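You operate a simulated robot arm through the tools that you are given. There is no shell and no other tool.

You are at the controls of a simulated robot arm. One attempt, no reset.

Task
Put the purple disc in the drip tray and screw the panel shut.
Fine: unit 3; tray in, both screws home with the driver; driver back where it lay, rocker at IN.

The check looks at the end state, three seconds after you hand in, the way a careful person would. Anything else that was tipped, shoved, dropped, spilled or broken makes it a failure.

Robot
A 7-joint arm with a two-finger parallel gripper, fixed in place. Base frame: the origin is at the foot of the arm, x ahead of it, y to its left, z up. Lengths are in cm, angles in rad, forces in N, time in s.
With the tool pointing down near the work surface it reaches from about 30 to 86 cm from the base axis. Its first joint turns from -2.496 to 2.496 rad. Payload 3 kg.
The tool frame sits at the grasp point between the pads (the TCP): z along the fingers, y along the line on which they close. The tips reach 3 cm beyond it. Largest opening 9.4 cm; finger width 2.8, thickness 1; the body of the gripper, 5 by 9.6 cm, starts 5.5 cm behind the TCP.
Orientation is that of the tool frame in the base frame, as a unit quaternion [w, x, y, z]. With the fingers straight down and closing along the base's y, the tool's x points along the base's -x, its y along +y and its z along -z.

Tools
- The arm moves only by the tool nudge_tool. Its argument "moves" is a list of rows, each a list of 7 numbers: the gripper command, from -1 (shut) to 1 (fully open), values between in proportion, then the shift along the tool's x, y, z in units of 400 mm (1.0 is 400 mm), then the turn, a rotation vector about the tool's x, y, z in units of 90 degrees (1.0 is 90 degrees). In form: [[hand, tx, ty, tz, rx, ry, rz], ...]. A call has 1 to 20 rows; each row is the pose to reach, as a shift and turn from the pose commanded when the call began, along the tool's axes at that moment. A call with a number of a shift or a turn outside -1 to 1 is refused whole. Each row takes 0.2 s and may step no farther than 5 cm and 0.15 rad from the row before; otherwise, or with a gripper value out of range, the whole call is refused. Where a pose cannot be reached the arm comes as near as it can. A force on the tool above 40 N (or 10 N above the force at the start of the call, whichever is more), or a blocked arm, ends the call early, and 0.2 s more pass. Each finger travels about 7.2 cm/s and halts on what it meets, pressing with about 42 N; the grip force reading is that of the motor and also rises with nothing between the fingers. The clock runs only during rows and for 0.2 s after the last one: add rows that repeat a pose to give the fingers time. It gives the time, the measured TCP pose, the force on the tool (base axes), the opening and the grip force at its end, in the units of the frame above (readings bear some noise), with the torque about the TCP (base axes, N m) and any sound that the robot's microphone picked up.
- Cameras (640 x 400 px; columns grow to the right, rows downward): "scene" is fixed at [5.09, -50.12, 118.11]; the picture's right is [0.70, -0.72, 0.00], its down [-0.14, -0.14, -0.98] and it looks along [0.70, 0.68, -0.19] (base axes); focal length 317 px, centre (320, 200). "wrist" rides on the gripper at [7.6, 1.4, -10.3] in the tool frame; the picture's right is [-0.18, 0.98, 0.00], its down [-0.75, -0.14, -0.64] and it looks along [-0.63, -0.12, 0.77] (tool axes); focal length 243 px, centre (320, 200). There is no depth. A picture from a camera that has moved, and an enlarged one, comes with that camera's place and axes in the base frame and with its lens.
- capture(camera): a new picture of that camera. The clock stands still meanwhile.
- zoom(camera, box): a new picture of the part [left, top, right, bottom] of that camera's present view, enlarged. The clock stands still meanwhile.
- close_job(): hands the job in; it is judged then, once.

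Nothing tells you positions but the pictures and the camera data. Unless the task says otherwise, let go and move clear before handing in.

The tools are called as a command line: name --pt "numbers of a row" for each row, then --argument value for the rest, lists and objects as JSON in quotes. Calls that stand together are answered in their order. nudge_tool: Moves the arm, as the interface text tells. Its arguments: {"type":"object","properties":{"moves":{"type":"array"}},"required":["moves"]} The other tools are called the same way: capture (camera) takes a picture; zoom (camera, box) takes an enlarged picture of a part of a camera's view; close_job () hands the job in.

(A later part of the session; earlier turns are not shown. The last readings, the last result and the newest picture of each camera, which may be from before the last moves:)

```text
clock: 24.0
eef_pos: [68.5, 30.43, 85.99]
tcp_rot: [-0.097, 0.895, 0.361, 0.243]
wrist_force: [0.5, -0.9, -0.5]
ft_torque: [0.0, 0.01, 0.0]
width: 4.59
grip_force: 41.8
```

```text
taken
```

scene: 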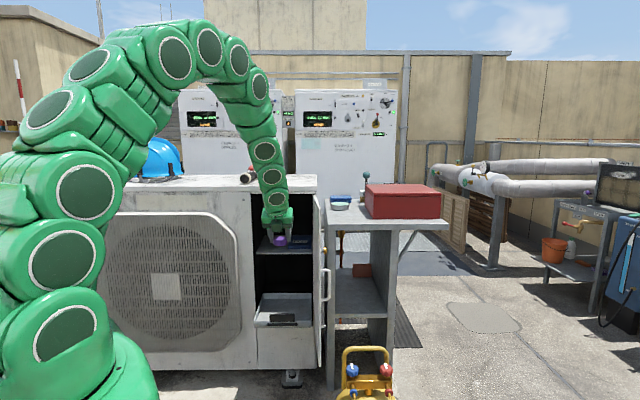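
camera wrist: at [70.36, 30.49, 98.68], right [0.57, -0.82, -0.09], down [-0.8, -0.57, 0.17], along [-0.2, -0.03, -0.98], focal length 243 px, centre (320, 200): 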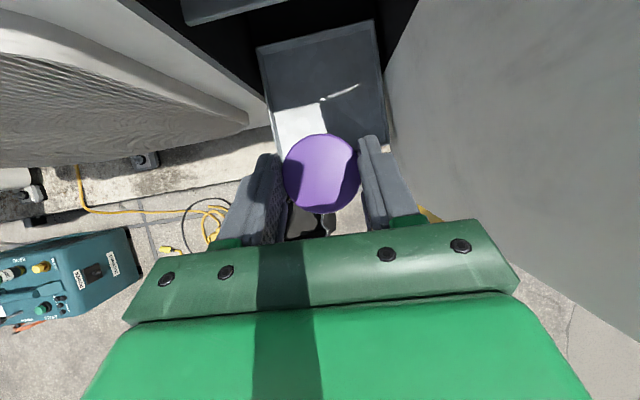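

On track; the door and tray are clear of the gripper. I'll go forward-down to just above the tray floor.

nudge_tool --pt "-1 -0.0265 0 0.11 0 0 0" --pt "-1 -0.053 0 0.22 0 0 0" --pt "-1 -0.08 0 0.33 0 0 0" --pt "-1 -0.106 0 0.44 0 0 0" --pt "-1 -0.133 0 0.55 0 0 0" --pt "-1 -0.159 0 0.659 0 0 0"

capture --camera "wrist"

zoom --camera "scene" --box '[220, 240, 348, 320]'

```text
clock: 25.4
eef_pos: [74.09, 35.93, 59.77]
tcp_rot: [-0.096, 0.896, 0.361, 0.243]
wrist_force: [0.0, 0.1, -0.7]
ft_torque: [-0.04, -0.01, -0.01]
width: 4.57
grip_force: 41.9
```

```text
taken
camera wrist: at [75.98, 35.87, 72.54], right [0.57, -0.82, -0.09], down [-0.8, -0.57, 0.18], along [-0.2, -0.03, -0.98], focal length 243 px, centre (320, 200)
```

wrist: 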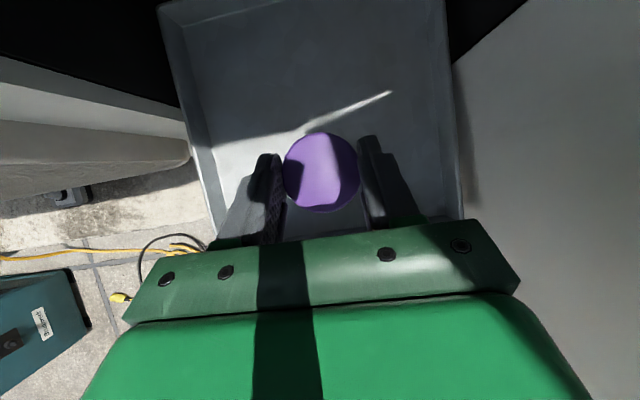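

```text
5.00 times, centred on (284, 280) of scene
camera zoom: at [5.09, -50.12, 118.11], right [0.7, -0.72, 0.0], down [-0.14, -0.14, -0.98], along [0.7, 0.68, -0.19], focal length 1586 px, centre (500, -200)
```

zoom: 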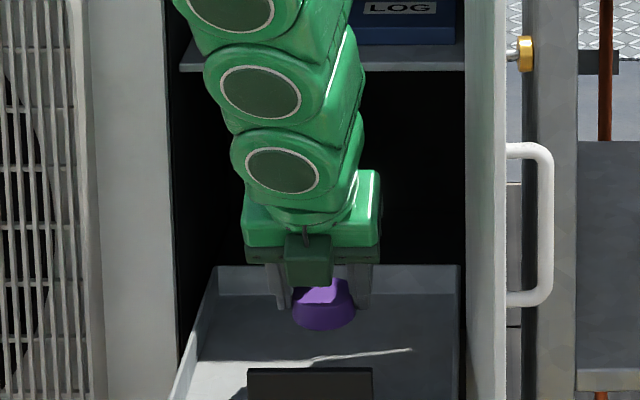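

Disc is over the tray. I'll lower it most of the way and check for contact.

nudge_tool --pt "-1 -0.02 0 0.035 0 0 0" --pt "-1 -0.0326 0 0.0563 0 0 0" --pt "-1 -0.0401 0 0.0692 0 0 0"

zoom --camera "scene" --box '[245, 275, 325, 325]'

```text
clock: 26.2
eef_pos: [74.07, 35.95, 56.64]
tcp_rot: [-0.096, 0.896, 0.361, 0.241]
wrist_force: [-1.2, -0.7, -0.6]
ft_torque: [-0.02, 0.0, 0.02]
width: 4.59
grip_force: 42.4
```

```text
8.00 times, centred on (285, 300) of scene
camera zoom: at [5.09, -50.12, 118.11], right [0.7, -0.72, 0.0], down [-0.14, -0.14, -0.98], along [0.7, 0.68, -0.19], focal length 2538 px, centre (600, -600)
```

zoom: 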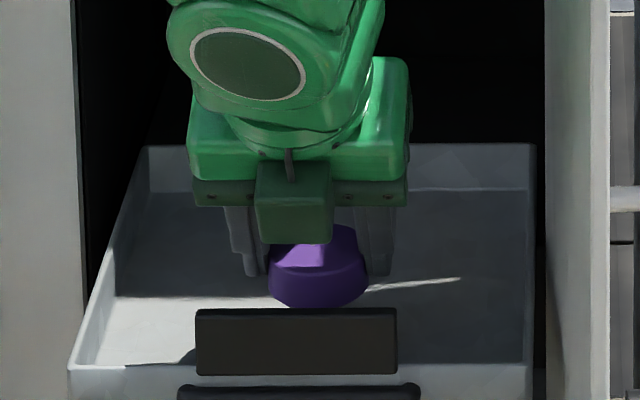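

No contact yet; lowering in small steps.

nudge_tool --pt "-1 -0.004 0 0.0065 0 0 0" --pt "-1 -0.004 0 0.0065 0 0 0"

nudge_tool --pt "-1 -0.004 0 0.0065 0 0 0" --pt "-1 -0.004 0 0.0065 0 0 0"

```text
clock: 26.8
eef_pos: [74.15, 35.98, 56.47]
tcp_rot: [-0.097, 0.896, 0.361, 0.241]
wrist_force: [0.4, 0.5, -0.7]
ft_torque: [0.01, 0.04, 0.03]
width: 4.55
grip_force: 41.6
```

```text
clock: 27.4
eef_pos: [74.1, 36.14, 56.19]
tcp_rot: [-0.097, 0.896, 0.361, 0.242]
wrist_force: [-1.0, 0.4, -0.6]
ft_torque: [-0.03, 0.02, 0.01]
width: 4.6
grip_force: 42.3
```

nudge_tool --pt "-1 -0.005 0 0.0087 0 0 0" --pt "-1 -0.005 0 0.0087 0 0 0"

zoom --camera "wrist" --box '[220, 100, 420, 225]'

zoom --camera "scene" --box '[245, 275, 325, 325]'

```text
clock: 28.0
eef_pos: [74.16, 36.13, 55.69]
tcp_rot: [-0.098, 0.895, 0.361, 0.241]
wrist_force: [0.0, -0.3, -0.1]
ft_torque: [-0.01, 0.0, 0.0]
width: 4.57
grip_force: 41.8
```

```text
3.20 times, centred on (320, 162) of wrist
camera zoom: at [76.02, 35.96, 68.44], right [0.57, -0.82, -0.09], down [-0.8, -0.57, 0.18], along [-0.2, -0.03, -0.98], focal length 776 px, centre (320, 320)
```

zoom: 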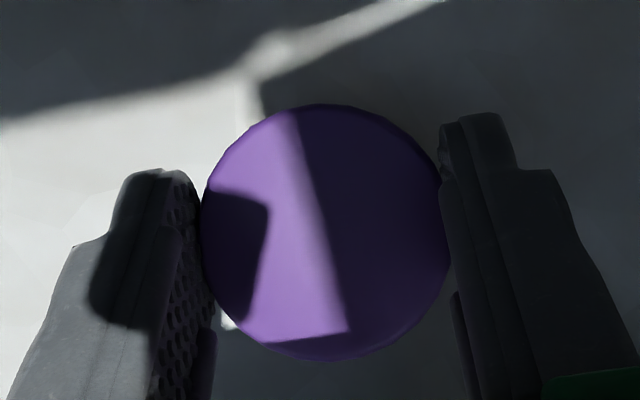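

```text
8.00 times, centred on (285, 300) of scene
camera zoom: at [5.09, -50.12, 118.11], right [0.7, -0.72, 0.0], down [-0.14, -0.14, -0.98], along [0.7, 0.68, -0.19], focal length 2538 px, centre (600, -600)
```

zoom: 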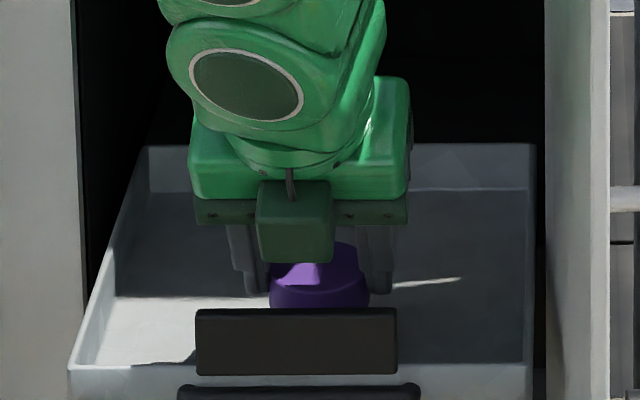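

Still no contact. Continuing down in half-centimetre steps.

nudge_tool --pt "-1 -0.006 0 0.0108 0 0 0" --pt "-1 -0.006 0 0.0108 0 0 0"

```text
clock: 28.6
eef_pos: [74.21, 36.07, 55.28]
tcp_rot: [-0.097, 0.895, 0.361, 0.242]
wrist_force: [0.1, -0.3, 0.0]
ft_torque: [0.01, -0.03, -0.02]
width: 4.6
grip_force: 42.1
```

nudge_tool --pt "-1 -0.006 0 0.0108 0 0 0" --pt "-1 -0.006 0 0.0108 0 0 0"

```text
clock: 29.2
eef_pos: [74.14, 36.09, 54.74]
tcp_rot: [-0.097, 0.895, 0.361, 0.242]
wrist_force: [-0.1, 0.4, -1.5]
ft_torque: [0.02, 0.0, -0.02]
width: 4.57
grip_force: 42.3
```

nudge_tool --pt "-1 -0.006 0 0.0108 0 0 0" --pt "-1 -0.006 0 0.0108 0 0 0"

zoom --camera "scene" --box '[245, 275, 325, 325]'

capture --camera "wrist"

```text
clock: 29.8
eef_pos: [74.15, 36.05, 54.26]
tcp_rot: [-0.097, 0.896, 0.36, 0.243]
wrist_force: [-0.2, 0.0, 0.3]
ft_torque: [0.01, -0.02, -0.01]
width: 4.59
grip_force: 41.5
```

```text
8.00 times, centred on (285, 300) of scene
camera zoom: at [5.09, -50.12, 118.11], right [0.7, -0.72, 0.0], down [-0.14, -0.14, -0.98], along [0.7, 0.68, -0.19], focal length 2538 px, centre (600, -600)
```

zoom: 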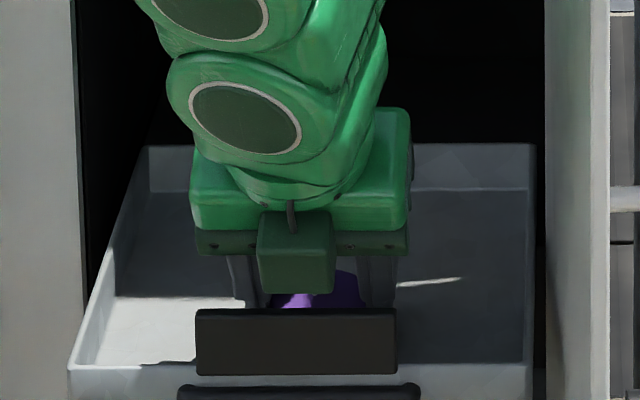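

```text
taken
camera wrist: at [76.03, 35.96, 66.94], right [0.57, -0.82, -0.09], down [-0.8, -0.57, 0.18], along [-0.2, -0.03, -0.98], focal length 243 px, centre (320, 200)
```

wrist: 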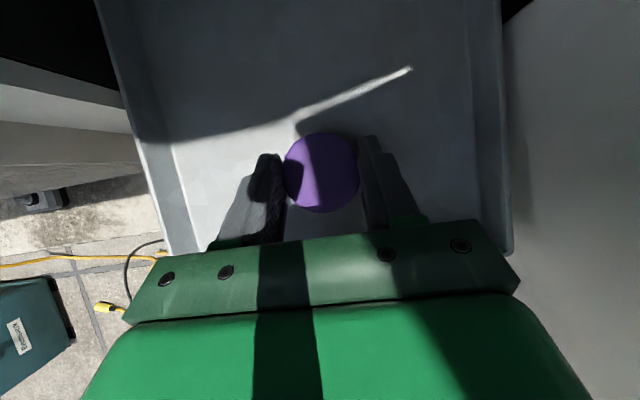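

No contact yet, and the hand's back housing is getting close above the front tab, so I'll slide forward 3 cm to gain clearance before lowering further.

nudge_tool --pt "-1 0.0325 0 0.0188 0 0 0" --pt "-1 0.065 0 0.0376 0 0 0" --pt "-1 0.065 0 0.0376 0 0 0"

nudge_tool --pt "-1 -0.005 0 0.0087 0 0 0" --pt "-1 -0.005 0 0.0087 0 0 0"

zoom --camera "scene" --box '[245, 275, 325, 325]'

capture --camera "wrist"

```text
clock: 30.6
eef_pos: [76.21, 38.33, 54.21]
tcp_rot: [-0.097, 0.895, 0.361, 0.242]
wrist_force: [-0.2, -0.5, -0.2]
ft_torque: [0.02, 0.02, 0.01]
width: 4.58
grip_force: 41.8
```

```text
clock: 31.2
eef_pos: [76.24, 38.22, 53.95]
tcp_rot: [-0.098, 0.895, 0.361, 0.242]
wrist_force: [-0.4, -0.4, -0.4]
ft_torque: [-0.01, 0.01, -0.01]
width: 4.6
grip_force: 41.9
```

```text
8.00 times, centred on (285, 300) of scene
camera zoom: at [5.09, -50.12, 118.11], right [0.7, -0.72, 0.0], down [-0.14, -0.14, -0.98], along [0.7, 0.68, -0.19], focal length 2538 px, centre (600, -600)
```

zoom: 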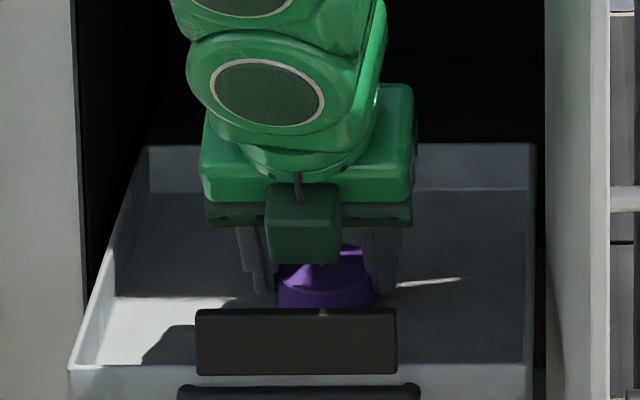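

```text
taken
camera wrist: at [78.19, 38.13, 66.62], right [0.57, -0.82, -0.09], down [-0.8, -0.57, 0.18], along [-0.2, -0.03, -0.98], focal length 243 px, centre (320, 200)
```

wrist: 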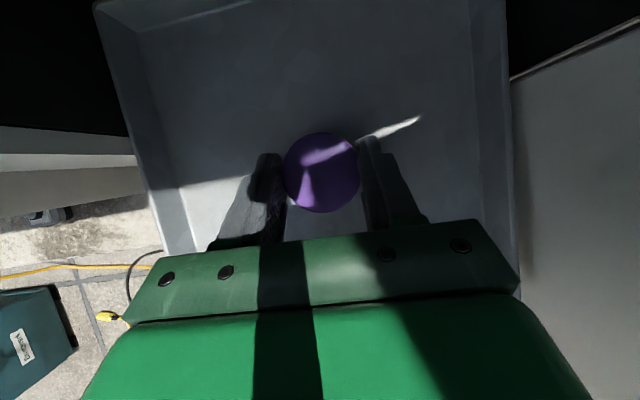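

Clearance restored. Continuing the guarded descent.

nudge_tool --pt "-1 -0.006 0 0.0108 0 0 0" --pt "-1 -0.006 0 0.0108 0 0 0"

```text
clock: 31.8
eef_pos: [76.36, 38.14, 53.75]
tcp_rot: [-0.099, 0.895, 0.362, 0.243]
wrist_force: [-4.4, 4.7, 41.6]
ft_torque: [0.42, 0.05, 0.08]
width: 4.63
grip_force: 42.0
```

Disc has touched the tray floor. I'll relieve the pressure by 2 mm and open the fingers.

nudge_tool --pt "-1 0.0015 0 -0.0026 0 0 0" --pt "-1 0.0025 0 -0.0043 0 0 0"

nudge_tool --pt "0.1 0 0 0 0 0 0" --pt "0.3 0 0 0 0 0 0" --pt "0.5 0 0 0 0 0 0" --pt "0.5 0 0 0 0 0 0"

capture --camera "wrist"

```text
clock: 32.4
eef_pos: [76.24, 38.16, 53.63]
tcp_rot: [-0.098, 0.895, 0.362, 0.243]
wrist_force: [-1.8, 2.5, 37.9]
ft_torque: [0.25, 0.01, 0.27]
width: 4.62
grip_force: 41.4
```

```text
clock: 33.4
eef_pos: [76.28, 38.2, 53.74]
tcp_rot: [-0.097, 0.895, 0.361, 0.242]
wrist_force: [7.7, -10.3, 36.0]
ft_torque: [0.45, 0.34, -0.16]
width: 6.4
grip_force: 0.0
```

```text
taken
camera wrist: at [78.22, 38.11, 66.37], right [0.57, -0.82, -0.09], down [-0.8, -0.57, 0.17], along [-0.2, -0.02, -0.98], focal length 243 px, centre (320, 200)
```

wrist: 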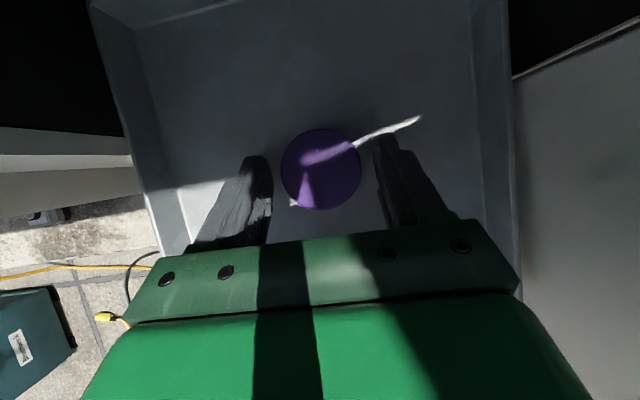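

Released; the fingertips still press on the tray floor, so I'll rise straight up now.

nudge_tool --pt "0.5 0.0125 0 -0.0217 0 0 0" --pt "0.5 0.0375 0 -0.065 0 0 0" --pt "0.5 0.08 0 -0.14 0 0 0" --pt "0.5 0.125 0 -0.2165 0 0 0"

capture --camera "wrist"

zoom --camera "scene" --box '[237, 275, 333, 335]'

```text
clock: 34.4
eef_pos: [76.41, 38.07, 63.78]
tcp_rot: [-0.098, 0.895, 0.361, 0.242]
wrist_force: [-0.5, 0.8, 1.1]
ft_torque: [-0.01, -0.05, 0.0]
width: 7.04
grip_force: 0.0
```

```text
taken
camera wrist: at [78.25, 38.08, 76.51], right [0.57, -0.82, -0.09], down [-0.8, -0.57, 0.17], along [-0.2, -0.03, -0.98], focal length 243 px, centre (320, 200)
```

wrist: 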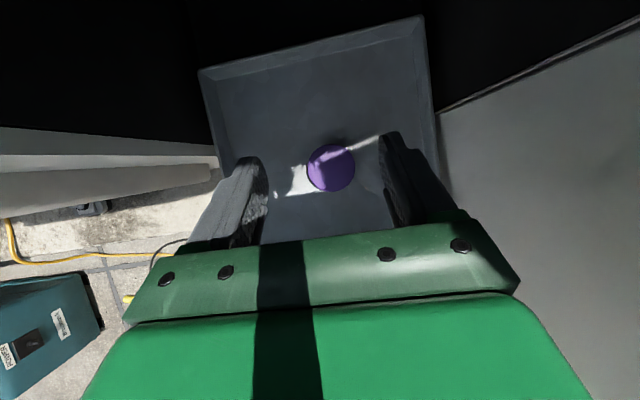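

```text
6.67 times, centred on (285, 305) of scene
camera zoom: at [5.09, -50.12, 118.11], right [0.7, -0.72, 0.0], down [-0.14, -0.14, -0.98], along [0.7, 0.68, -0.19], focal length 2115 px, centre (553, -500)
```

zoom: 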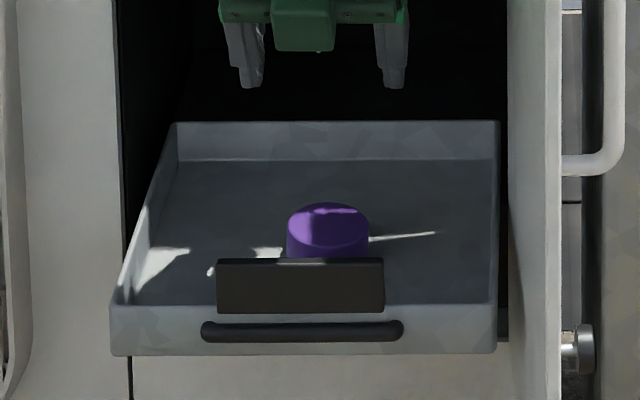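

The disc lies flat in the tray. I'll back out over the front tab, close the fingers, and get ready to push the tray in.

nudge_tool --pt "0.5 -0.0277 0 -0.1 0 0 0" --pt "0.5 -0.12 0 -0.155 0 0 0" --pt "0.5 -0.2 0 -0.2 0 0 0" --pt "0.5 -0.28 0 -0.25 0 0 0" --pt "0 -0.36 0 -0.295 0 0 0" --pt "-1 -0.4383 0 -0.3404 0 0 0" --pt "-1 -0.4383 0 -0.3404 0 0 0"

nudge_tool --pt "-1 0 0 0 0 0.09 0" --pt "-1 0 0 0 0 0.1667 0" --pt "-1 0 0 0 0 0.1667 0"

capture --camera "wrist"

capture --camera "scene"

```text
clock: 36.0
eef_pos: [60.3, 22.87, 66.78]
tcp_rot: [-0.098, 0.895, 0.361, 0.242]
wrist_force: [-0.7, 0.6, -0.2]
ft_torque: [0.01, 0.0, 0.01]
width: 0.02
grip_force: 32.5
```

```text
clock: 36.8
eef_pos: [60.42, 22.85, 66.8]
tcp_rot: [-0.144, 0.856, 0.345, 0.357]
wrist_force: [0.6, 1.0, -1.3]
ft_torque: [-0.01, 0.0, 0.0]
width: 0.01
grip_force: 32.8
```

```text
taken
camera wrist: at [59.93, 20.47, 79.29], right [0.59, -0.8, -0.13], down [-0.81, -0.58, -0.08], along [-0.01, 0.16, -0.99], focal length 243 px, centre (320, 200)
```

wrist: 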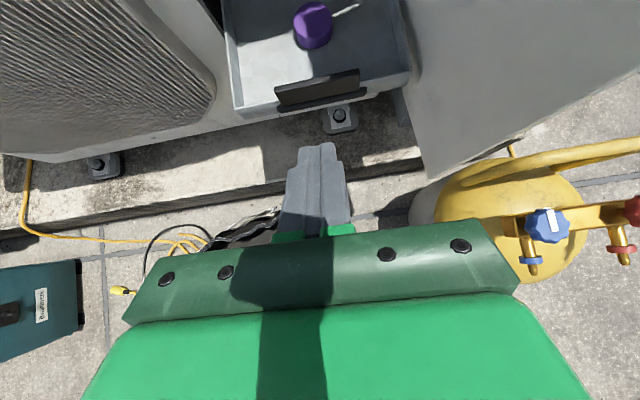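

```text
taken
```

scene: 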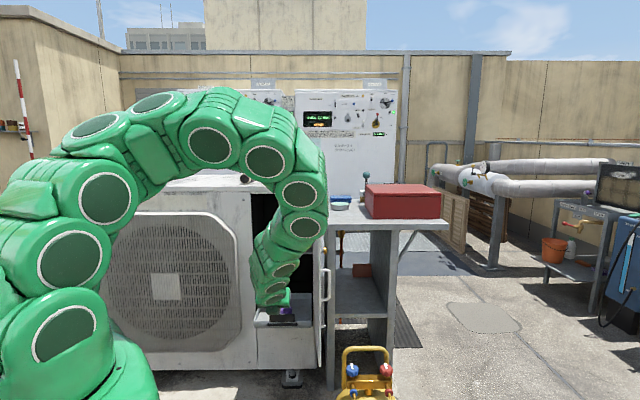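

Tab centre is right ahead (lateral 25.7). I'll lower to tab height, then push forward.

nudge_tool --pt "-1 -0.087 0 0.086 0 0 0" --pt "-1 -0.174 0 0.172 0 0 0" --pt "-1 -0.174 0 0.172 0 0 0"

nudge_tool --pt "-1 0.0707 0 0.0707 0 0 0" --pt "-1 0.1149 0 0.1149 0 0 0" --pt "-1 0.1237 0 0.1237 0 0 0"

zoom --camera "wrist" --box '[200, 40, 440, 190]'

zoom --camera "scene" --box '[221, 265, 349, 345]'

```text
clock: 37.6
eef_pos: [60.45, 22.84, 56.91]
tcp_rot: [-0.144, 0.856, 0.346, 0.356]
wrist_force: [-0.3, 0.2, -0.2]
ft_torque: [-0.02, 0.02, 0.01]
width: 0.0
grip_force: 33.1
```

```text
clock: 38.4
eef_pos: [65.46, 27.78, 56.99]
tcp_rot: [-0.144, 0.856, 0.345, 0.356]
wrist_force: [0.0, 0.7, 0.1]
ft_torque: [0.0, 0.01, -0.01]
width: 0.0
grip_force: 32.9
```

```text
2.67 times, centred on (320, 115) of wrist
camera zoom: at [65.0, 25.38, 69.61], right [0.59, -0.8, -0.13], down [-0.81, -0.58, -0.08], along [-0.01, 0.16, -0.99], focal length 647 px, centre (320, 427)
```

zoom: 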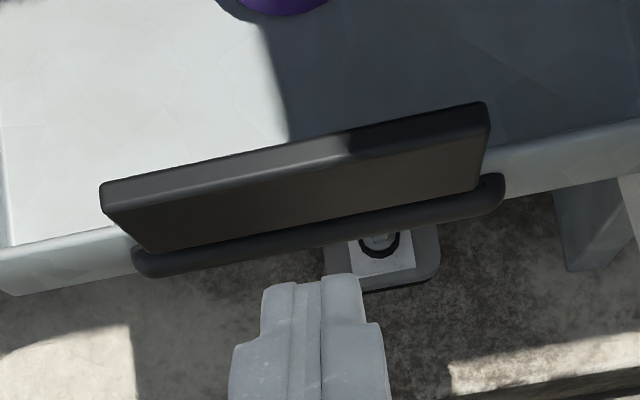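

```text
5.00 times, centred on (285, 305) of scene
camera zoom: at [5.09, -50.12, 118.11], right [0.7, -0.72, 0.0], down [-0.14, -0.14, -0.98], along [0.7, 0.68, -0.19], focal length 1586 px, centre (495, -325)
```

zoom: 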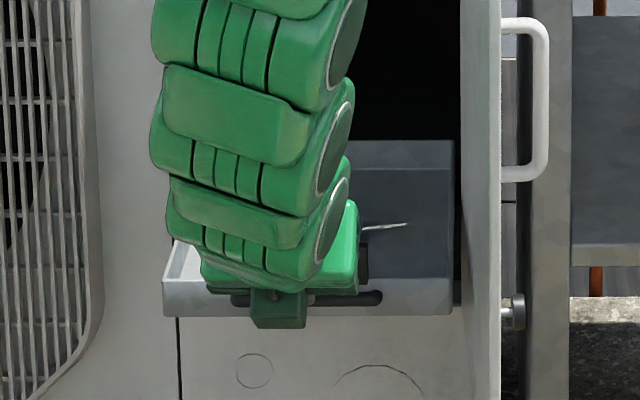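

Fingers are just in front of the tab. I'll push steadily and watch the force.

nudge_tool --pt "-1 0.0176 0 0.0178 0 0 0" --pt "-1 0.0352 0 0.0356 0 0 0" --pt "-1 0.0528 0 0.0533 0 0 0" --pt "-1 0.0704 0 0.0711 0 0 0" --pt "-1 0.088 0 0.0889 0 0 0"

capture --camera "wrist"

zoom --camera "scene" --box '[221, 265, 349, 345]'

```text
clock: 39.6
eef_pos: [68.35, 30.51, 56.92]
tcp_rot: [-0.143, 0.856, 0.346, 0.356]
wrist_force: [0.5, -0.5, -0.1]
ft_torque: [0.0, 0.0, 0.0]
width: 0.0
grip_force: 32.7
out of reach, approached as far as the arm can: row 5
```

```text
taken
camera wrist: at [67.88, 28.07, 69.43], right [0.59, -0.8, -0.13], down [-0.81, -0.58, -0.08], along [-0.01, 0.15, -0.99], focal length 243 px, centre (320, 200)
```

wrist: 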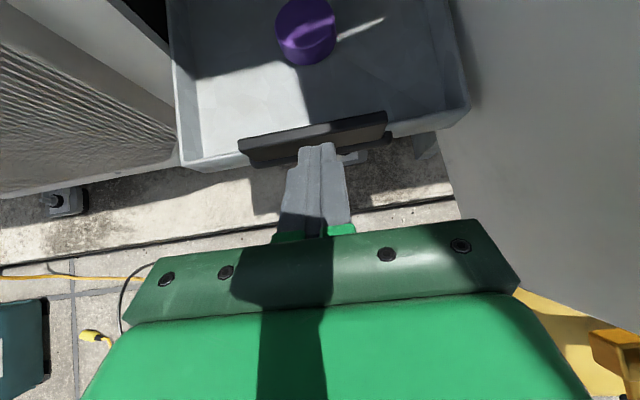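

```text
5.00 times, centred on (285, 305) of scene
camera zoom: at [5.09, -50.12, 118.11], right [0.7, -0.72, 0.0], down [-0.14, -0.14, -0.98], along [0.7, 0.68, -0.19], focal length 1586 px, centre (495, -325)
```

zoom: 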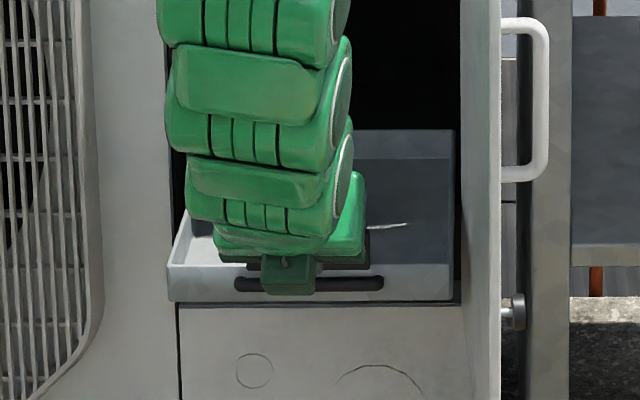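

The -45° posture hits a limit here, though -60° reached farther before. I'll pitch down to -60° and continue pushing.

nudge_tool --pt "-1 0 0 0 0 -0.0833 0" --pt "-1 0.0107 0 -0.0105 0 -0.1667 0" --pt "-1 0.0107 0 -0.0105 0 -0.1667 0"

nudge_tool --pt "-1 0.0324 0 0.0188 0 0 0" --pt "-1 0.0649 0 0.0376 0 0 0" --pt "-1 0.0973 0 0.0564 0 0 0" --pt "-1 0.1298 0 0.0752 0 0 0"

capture --camera "wrist"

zoom --camera "scene" --box '[221, 265, 349, 345]'

```text
clock: 40.4
eef_pos: [66.95, 28.33, 56.4]
tcp_rot: [-0.098, 0.895, 0.361, 0.242]
wrist_force: [0.0, 0.7, -0.4]
ft_torque: [0.01, -0.01, 0.0]
width: 0.0
grip_force: 32.8
out of reach, approached as far as the arm can: row 1, 2, 3
```

```text
clock: 41.4
eef_pos: [66.86, 28.33, 56.43]
tcp_rot: [-0.097, 0.896, 0.36, 0.242]
wrist_force: [-0.1, 1.0, 0.4]
ft_torque: [0.02, 0.01, -0.01]
width: 0.0
grip_force: 32.6
out of reach, approached as far as the arm can: row 1, 2, 3, 4
```

```text
taken
camera wrist: at [68.81, 28.24, 69.1], right [0.57, -0.82, -0.09], down [-0.8, -0.57, 0.17], along [-0.2, -0.03, -0.98], focal length 243 px, centre (320, 200)
```

wrist: 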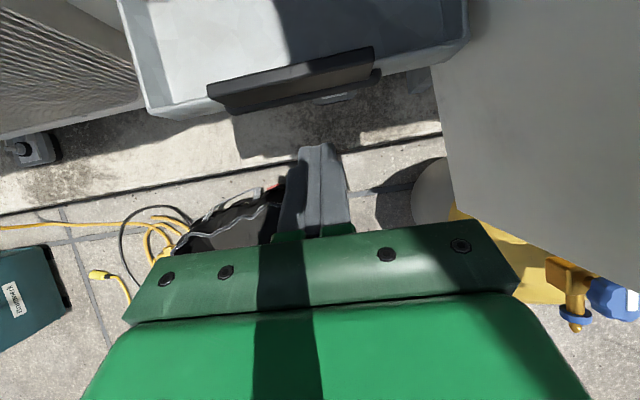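

```text
5.00 times, centred on (285, 305) of scene
camera zoom: at [5.09, -50.12, 118.11], right [0.7, -0.72, 0.0], down [-0.14, -0.14, -0.98], along [0.7, 0.68, -0.19], focal length 1586 px, centre (495, -325)
```

zoom: 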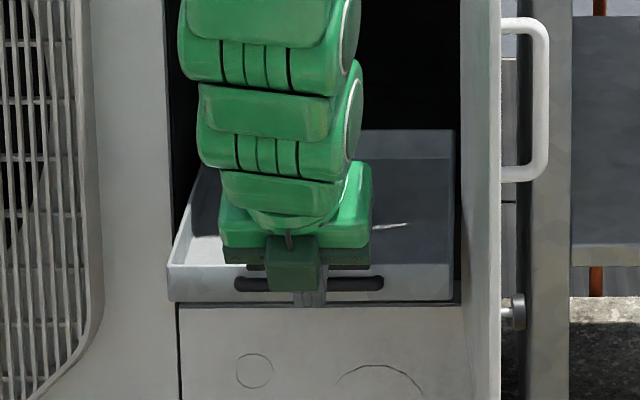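

The arm posture is stuck on a joint limit from this path. I'll retrace back and up to where -60° worked and approach from above.

nudge_tool --pt "-1 -0.018 0 -0.11 0 0 0" --pt "-1 -0.036 0 -0.22 0 0 0" --pt "-1 -0.054 0 -0.332 0 0 0" --pt "-1 -0.054 0 -0.332 0 0 0"

capture --camera "scene"

```text
clock: 42.4
eef_pos: [60.52, 22.24, 66.77]
tcp_rot: [-0.098, 0.895, 0.361, 0.242]
wrist_force: [0.9, 0.4, -0.5]
ft_torque: [-0.03, 0.01, -0.01]
width: 0.0
grip_force: 33.4
```

```text
taken
```

scene: 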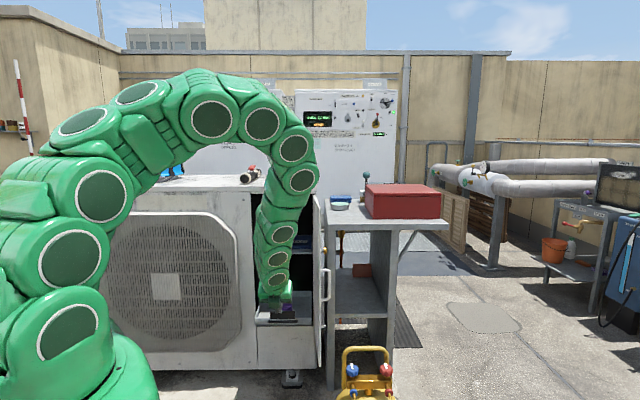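

Now forward at this height, then down just in front of the tab.

nudge_tool --pt "-1 0.07 0 0.04 0 0 0" --pt "-1 0.14 0 0.08 0 0 0" --pt "-1 0.2076 0 0.12 0 0 0" --pt "-1 0.2076 0 0.12 0 0 0"

capture --camera "wrist"

```text
clock: 43.4
eef_pos: [67.43, 29.11, 66.8]
tcp_rot: [-0.098, 0.895, 0.36, 0.242]
wrist_force: [-0.7, 0.1, -0.3]
ft_torque: [-0.04, 0.0, 0.02]
width: 0.01
grip_force: 32.8
```

```text
taken
camera wrist: at [69.24, 29.01, 79.48], right [0.57, -0.82, -0.09], down [-0.8, -0.57, 0.17], along [-0.2, -0.03, -0.98], focal length 243 px, centre (320, 200)
```

wrist: 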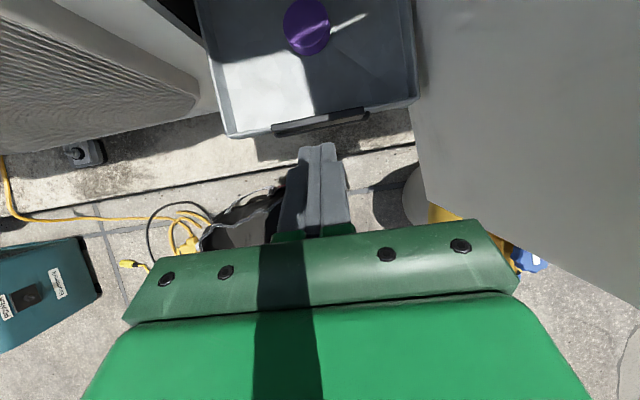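

Tab is now at h≈73, fingertips at ≈71. Lowering in front of it.

nudge_tool --pt "-1 -0.056 0 0.0975 0 0 0" --pt "-1 -0.1125 0 0.195 0 0 0" --pt "-1 -0.1125 0 0.195 0 0 0"

capture --camera "wrist"

```text
clock: 44.2
eef_pos: [67.47, 28.56, 57.8]
tcp_rot: [-0.077, 0.878, 0.403, 0.247]
wrist_force: [-1.3, 3.6, 0.5]
ft_torque: [-0.17, -0.06, -0.09]
width: 0.0
grip_force: 33.2
out of reach, approached as far as the arm can: row 2
```

```text
taken
camera wrist: at [68.83, 29.22, 70.49], right [0.63, -0.78, -0.03], down [-0.76, -0.63, 0.17], along [-0.15, -0.09, -0.98], focal length 243 px, centre (320, 200)
```

wrist: 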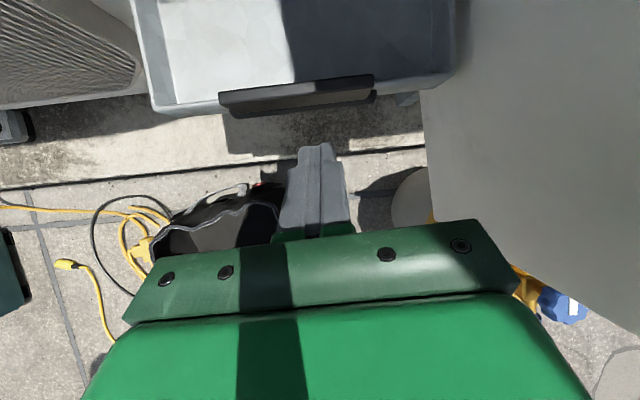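

The wrist roll joint is at its limit at this heading. Yawing the tool 25° left relieves it and pushing only needs the fingertips, so I'll do that.

nudge_tool --pt "-1 0 0 0 0.0345 0.0045 -0.06" --pt "-1 0 0 0 0.069 0.009 -0.12" --pt "-1 0 0 0 0.1035 0.0135 -0.181" --pt "-1 0 0 0 0.138 0.018 -0.241"

capture --camera "wrist"

```text
clock: 45.2
eef_pos: [60.69, 23.24, 53.81]
tcp_rot: [-0.15, 0.796, 0.54, 0.228]
wrist_force: [0.5, -0.4, 0.1]
ft_torque: [0.0, 0.01, 0.0]
width: 0.04
grip_force: 32.8
out of reach, approached as far as the arm can: row 1, 2, 3, 4
```

```text
taken
camera wrist: at [62.18, 23.67, 66.67], right [0.86, -0.51, -0.09], down [-0.5, -0.86, 0.15], along [-0.15, -0.08, -0.98], focal length 243 px, centre (320, 200)
```

wrist: 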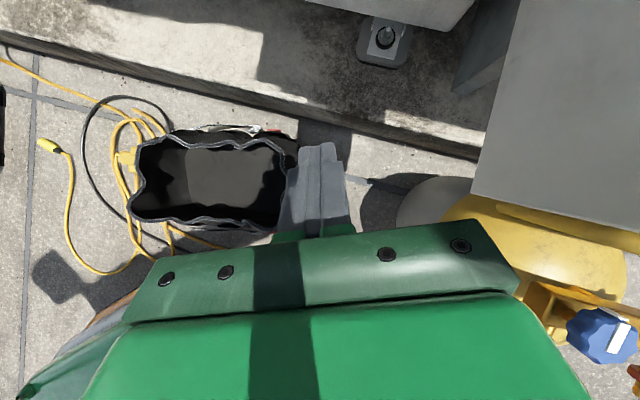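

The arm drifted to a different pose because this posture is cramped. I'll raise straight up to recover, then flip the wrist roll 180° so the joint is far from its limit.

nudge_tool --pt "-1 0.045 -0.005 -0.098 0 0 0" --pt "-1 0.09 -0.01 -0.196 0 0 0" --pt "-1 0.135 -0.015 -0.294 0 0 0" --pt "-1 0.18 -0.02 -0.391 0 0 0" --pt "-1 0.226 -0.025 -0.489 0 0 0" --pt "-1 0.271 -0.03 -0.587 0 0 0" --pt "-1 0.316 -0.035 -0.685 0 0 0" --pt "-1 0.316 -0.035 -0.685 0 0 0"

capture --camera "scene"

```text
clock: 47.0
eef_pos: [57.83, 20.62, 83.87]
tcp_rot: [-0.151, 0.792, 0.546, 0.227]
wrist_force: [1.2, 0.2, 0.4]
ft_torque: [-0.02, -0.03, 0.05]
width: 0.01
grip_force: 32.9
```

```text
taken
```

scene: 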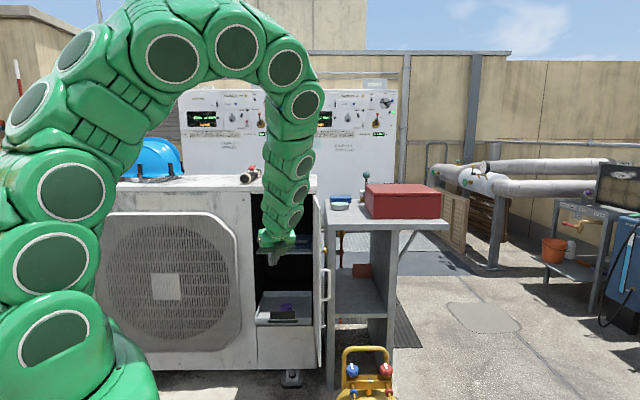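

Recovered. Now I'll roll the wrist back 180° about the tool axis in two halves.

nudge_tool --pt "-1 0 0 0 0 0 -0.091" --pt "-1 0 0 0 0 0 -0.182" --pt "-1 0 0 0 0 0 -0.273" --pt "-1 0 0 0 0 0 -0.364" --pt "-1 0 0 0 0 0 -0.455" --pt "-1 0 0 0 0 0 -0.546" --pt "-1 0 0 0 0 0 -0.637" --pt "-1 0 0 0 0 0 -0.728" --pt "-1 0 0 0 0 0 -0.819" --pt "-1 0 0 0 0 0 -0.91" --pt "-1 0 0 0 0 0 -1.0"

nudge_tool --pt "-1 0 0 0 0 0 -0.091" --pt "-1 0 0 0 0 0 -0.182" --pt "-1 0 0 0 0 0 -0.273" --pt "-1 0 0 0 0 0 -0.364" --pt "-1 0 0 0 0 0 -0.455" --pt "-1 0 0 0 0 0 -0.546" --pt "-1 0 0 0 0 0 -0.637" --pt "-1 0 0 0 0 0 -0.728" --pt "-1 0 0 0 0 0 -0.819" --pt "-1 0 0 0 0 0 -0.91" --pt "-1 0 0 0 0 0 -1.0"

capture --camera "wrist"

capture --camera "scene"

```text
clock: 49.4
eef_pos: [57.59, 20.58, 83.74]
tcp_rot: [0.055, 0.173, 0.946, 0.269]
wrist_force: [-0.1, 0.1, 1.0]
ft_torque: [0.0, -0.01, 0.02]
width: 0.0
grip_force: 33.2
```

```text
clock: 51.8
eef_pos: [57.79, 20.65, 83.86]
tcp_rot: [0.229, -0.546, 0.792, 0.151]
wrist_force: [-0.5, 0.3, 0.5]
ft_torque: [-0.01, 0.01, 0.02]
width: 0.0
grip_force: 33.0
```

```text
taken
camera wrist: at [52.03, 10.05, 88.51], right [-0.86, 0.5, 0.09], down [0.23, 0.24, 0.94], along [0.45, 0.83, -0.32], focal length 243 px, centre (320, 200)
```

wrist: 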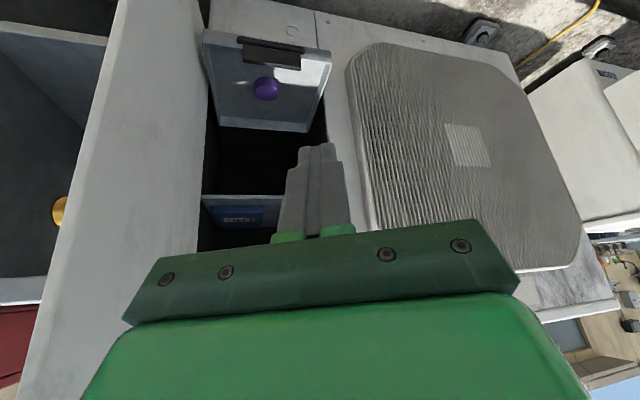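

```text
taken
```

scene: 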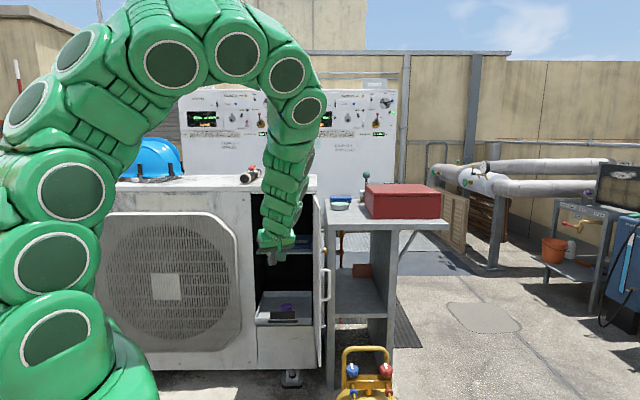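

The flipped orientation works and the camera sees the whole compartment (upside-down). I'll align the heading with the unit.

nudge_tool --pt "-1 0 0 0 0.046 0.001 0.074" --pt "-1 0 0 0 0.091 0.001 0.148" --pt "-1 0 0 0 0.137 0.002 0.222" --pt "-1 0 0 0 0.137 0.002 0.222"

capture --camera "wrist"

```text
clock: 52.8
eef_pos: [57.74, 20.69, 83.73]
tcp_rot: [0.254, -0.372, 0.887, 0.101]
wrist_force: [0.4, 0.2, -0.7]
ft_torque: [-0.02, -0.01, -0.01]
width: 0.0
grip_force: 33.2
```

```text
taken
camera wrist: at [48.3, 13.16, 88.54], right [-0.59, 0.8, 0.09], down [0.31, 0.12, 0.94], along [0.75, 0.58, -0.32], focal length 243 px, centre (320, 200)
```

wrist: 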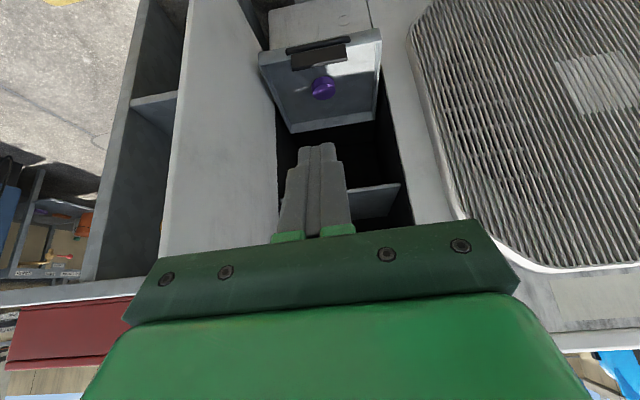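

Now descend with this posture to tab height, short of the tray.

nudge_tool --pt "-1 0.039 0 0.103 0 0 0" --pt "-1 0.0785 0 0.206 0 0 0" --pt "-1 0.118 0 0.309 0 0 0" --pt "-1 0.157 0 0.412 0 0 0" --pt "-1 0.196 0 0.515 0 0 0" --pt "-1 0.2355 0 0.618 0 0 0" --pt "-1 0.2355 0 0.618 0 0 0"

capture --camera "wrist"

```text
clock: 54.4
eef_pos: [61.45, 24.17, 57.71]
tcp_rot: [0.254, -0.372, 0.887, 0.101]
wrist_force: [-0.2, -0.2, 0.3]
ft_torque: [-0.01, 0.01, 0.01]
width: 0.0
grip_force: 32.5
```

```text
taken
camera wrist: at [51.96, 16.74, 62.42], right [-0.59, 0.8, 0.09], down [0.31, 0.12, 0.94], along [0.75, 0.58, -0.32], focal length 243 px, centre (320, 200)
```

wrist: 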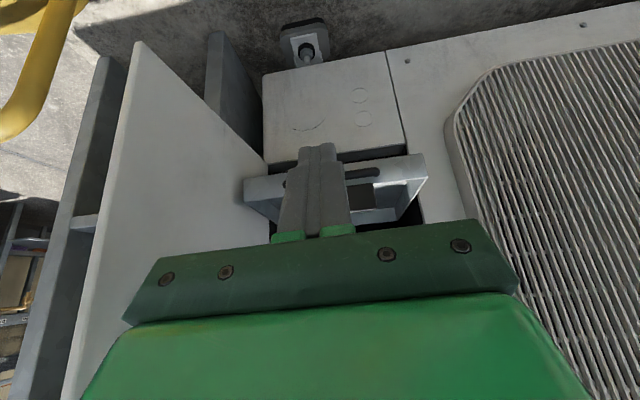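

No reach problem now. Pushing forward along the unit's axis.

nudge_tool --pt "-1 -0.0425 -0.001 0.0263 0 0 0" --pt "-1 -0.085 -0.002 0.0526 0 0 0" --pt "-1 -0.1275 -0.003 0.0789 0 0 0" --pt "-1 -0.159 -0.004 0.0986 0 0 0" --pt "-1 -0.191 -0.005 0.1184 0 0 0" --pt "-1 -0.2125 -0.005 0.1315 0 0 0"

capture --camera "wrist"

zoom --camera "scene" --box '[221, 265, 349, 345]'

```text
clock: 55.8
eef_pos: [68.66, 31.15, 57.83]
tcp_rot: [0.255, -0.373, 0.886, 0.102]
wrist_force: [-2.5, -0.5, 3.0]
ft_torque: [0.04, -0.03, -0.01]
width: 0.0
grip_force: 33.2
```

```text
taken
camera wrist: at [59.27, 23.67, 62.5], right [-0.59, 0.8, 0.09], down [0.31, 0.12, 0.94], along [0.75, 0.59, -0.32], focal length 243 px, centre (320, 200)
```

wrist: 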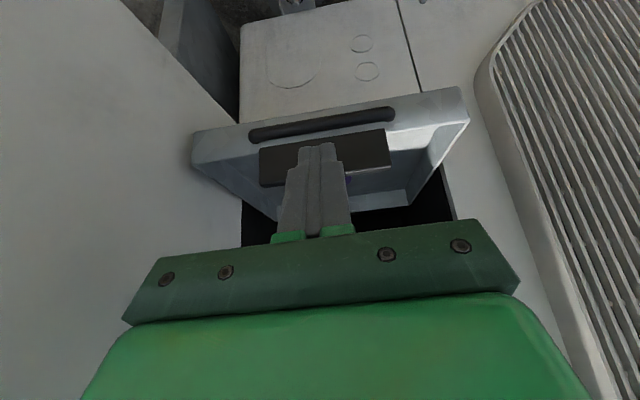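

```text
5.00 times, centred on (285, 305) of scene
camera zoom: at [5.09, -50.12, 118.11], right [0.7, -0.72, 0.0], down [-0.14, -0.14, -0.98], along [0.7, 0.68, -0.19], focal length 1586 px, centre (495, -325)
```

zoom: 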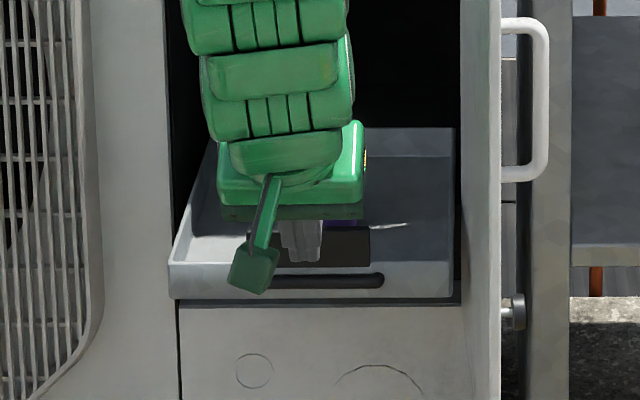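

Contact on the tab is made. Continuing the push.

nudge_tool --pt "-1 -0.0255 -0.0006 0.0158 0 0 0" --pt "-1 -0.051 -0.0012 0.0316 0 0 0" --pt "-1 -0.0765 -0.0018 0.0473 0 0 0" --pt "-1 -0.102 -0.0024 0.0631 0 0 0" --pt "-1 -0.1275 -0.003 0.0789 0 0 0" --pt "-1 -0.153 -0.0036 0.0947 0 0 0" --pt "-1 -0.1785 -0.0042 0.1105 0 0 0" --pt "-1 -0.204 -0.0048 0.1262 0 0 0" --pt "-1 -0.2295 -0.0054 0.142 0 0 0"

capture --camera "wrist"

zoom --camera "scene" --box '[221, 265, 349, 345]'

```text
clock: 57.8
eef_pos: [76.26, 38.56, 57.84]
tcp_rot: [0.253, -0.372, 0.887, 0.102]
wrist_force: [-5.0, 1.4, 14.1]
ft_torque: [0.36, -0.22, 0.21]
width: 0.02
grip_force: 33.3
```

```text
taken
camera wrist: at [66.8, 31.1, 62.57], right [-0.59, 0.8, 0.09], down [0.31, 0.12, 0.94], along [0.75, 0.58, -0.32], focal length 243 px, centre (320, 200)
```

wrist: 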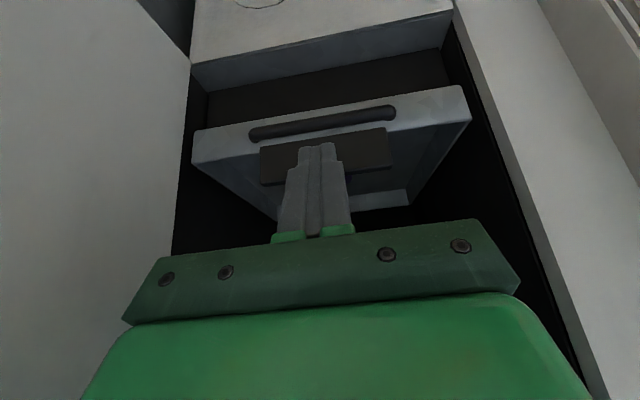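

```text
5.00 times, centred on (285, 305) of scene
camera zoom: at [5.09, -50.12, 118.11], right [0.7, -0.72, 0.0], down [-0.14, -0.14, -0.98], along [0.7, 0.68, -0.19], focal length 1586 px, centre (495, -325)
```

zoom: 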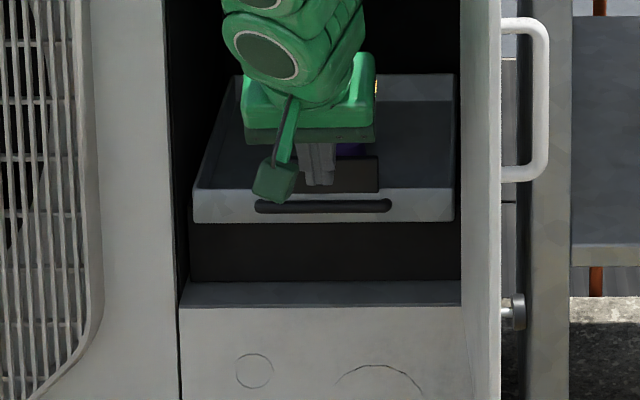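

The tray front is about flush with the face; it must go farther in. I'll lift the fingertips slightly off the rim and keep pushing until it stops.

nudge_tool --pt "-1 -0.005 0 -0.0085 0 0 0" --pt "-1 -0.026 -0.0006 0.0046 0 0 0" --pt "-1 -0.048 -0.001 0.0178 0 0 0" --pt "-1 -0.069 -0.0015 0.031 0 0 0" --pt "-1 -0.09 -0.002 0.0441 0 0 0"

capture --camera "wrist"

zoom --camera "scene" --box '[221, 265, 349, 345]'

```text
clock: 59.0
eef_pos: [78.58, 40.81, 58.5]
tcp_rot: [0.251, -0.372, 0.887, 0.104]
wrist_force: [-28.5, -21.0, 30.3]
ft_torque: [-0.15, 0.28, -0.05]
width: 0.01
grip_force: 33.0
stopped in row 5: the force on the tool passed its limit at 106 N (the readings are from after the stop); the commanded pose is now the measured one
```

```text
taken
camera wrist: at [69.19, 33.31, 63.13], right [-0.59, 0.8, 0.09], down [0.31, 0.12, 0.94], along [0.74, 0.59, -0.32], focal length 243 px, centre (320, 200)
```

wrist: 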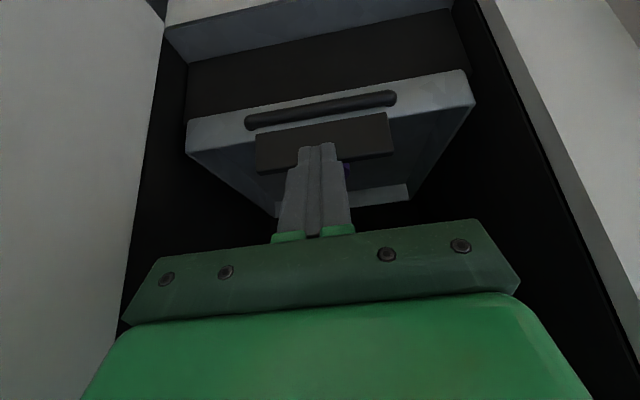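

```text
5.00 times, centred on (285, 305) of scene
camera zoom: at [5.09, -50.12, 118.11], right [0.7, -0.72, 0.0], down [-0.14, -0.14, -0.98], along [0.7, 0.68, -0.19], focal length 1586 px, centre (495, -325)
```

zoom: 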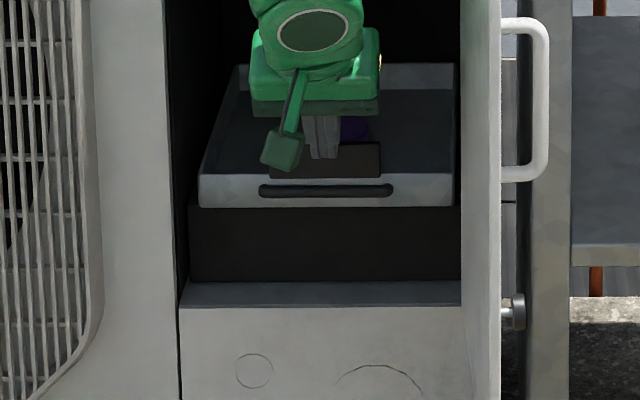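

The tray hit its end stop (front wall ≈2 cm inside the face), disc still in it. I'll withdraw straight back and check.

nudge_tool --pt "-1 0.0213 0.0005 -0.0132 0 0 0" --pt "-1 0.085 0.002 -0.0526 0 0 0" --pt "-1 0.17 0.004 -0.105 0 0 0" --pt "-1 0.255 0.006 -0.158 0 0 0" --pt "-1 0.34 0.008 -0.21 0 0 0" --pt "-1 0.425 0.01 -0.263 0 0 0" --pt "-1 0.51 0.012 -0.316 0 0 0"

capture --camera "wrist"

zoom --camera "scene" --box '[221, 265, 349, 345]'

```text
clock: 60.5
eef_pos: [61.68, 24.08, 58.48]
tcp_rot: [0.253, -0.373, 0.886, 0.104]
wrist_force: [0.3, -0.1, 0.0]
ft_torque: [0.02, -0.01, 0.02]
width: 0.01
grip_force: 33.0
```

```text
taken
camera wrist: at [52.14, 16.6, 63.12], right [-0.59, 0.8, 0.09], down [0.31, 0.12, 0.94], along [0.74, 0.59, -0.32], focal length 243 px, centre (320, 200)
```

wrist: 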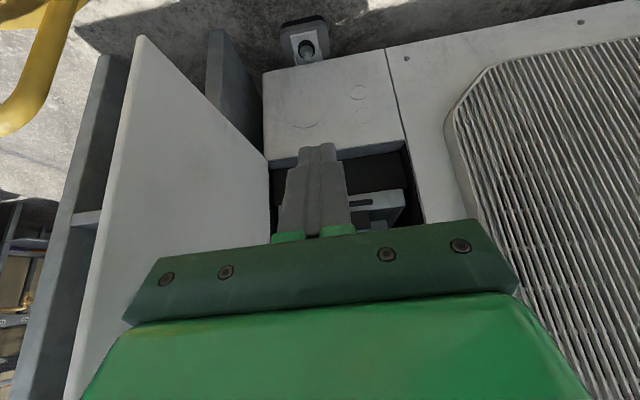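

```text
5.00 times, centred on (285, 305) of scene
camera zoom: at [5.09, -50.12, 118.11], right [0.7, -0.72, 0.0], down [-0.14, -0.14, -0.98], along [0.7, 0.68, -0.19], focal length 1586 px, centre (495, -325)
```

zoom: 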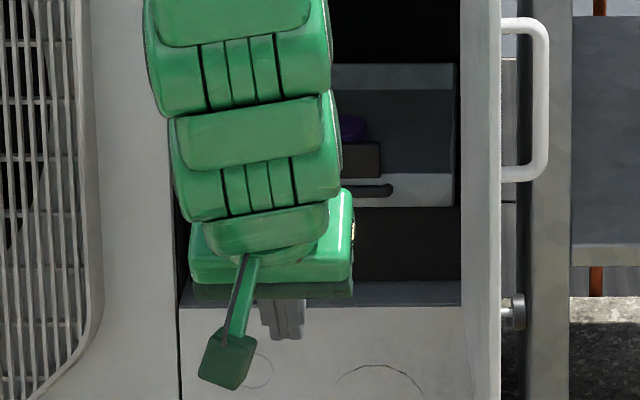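

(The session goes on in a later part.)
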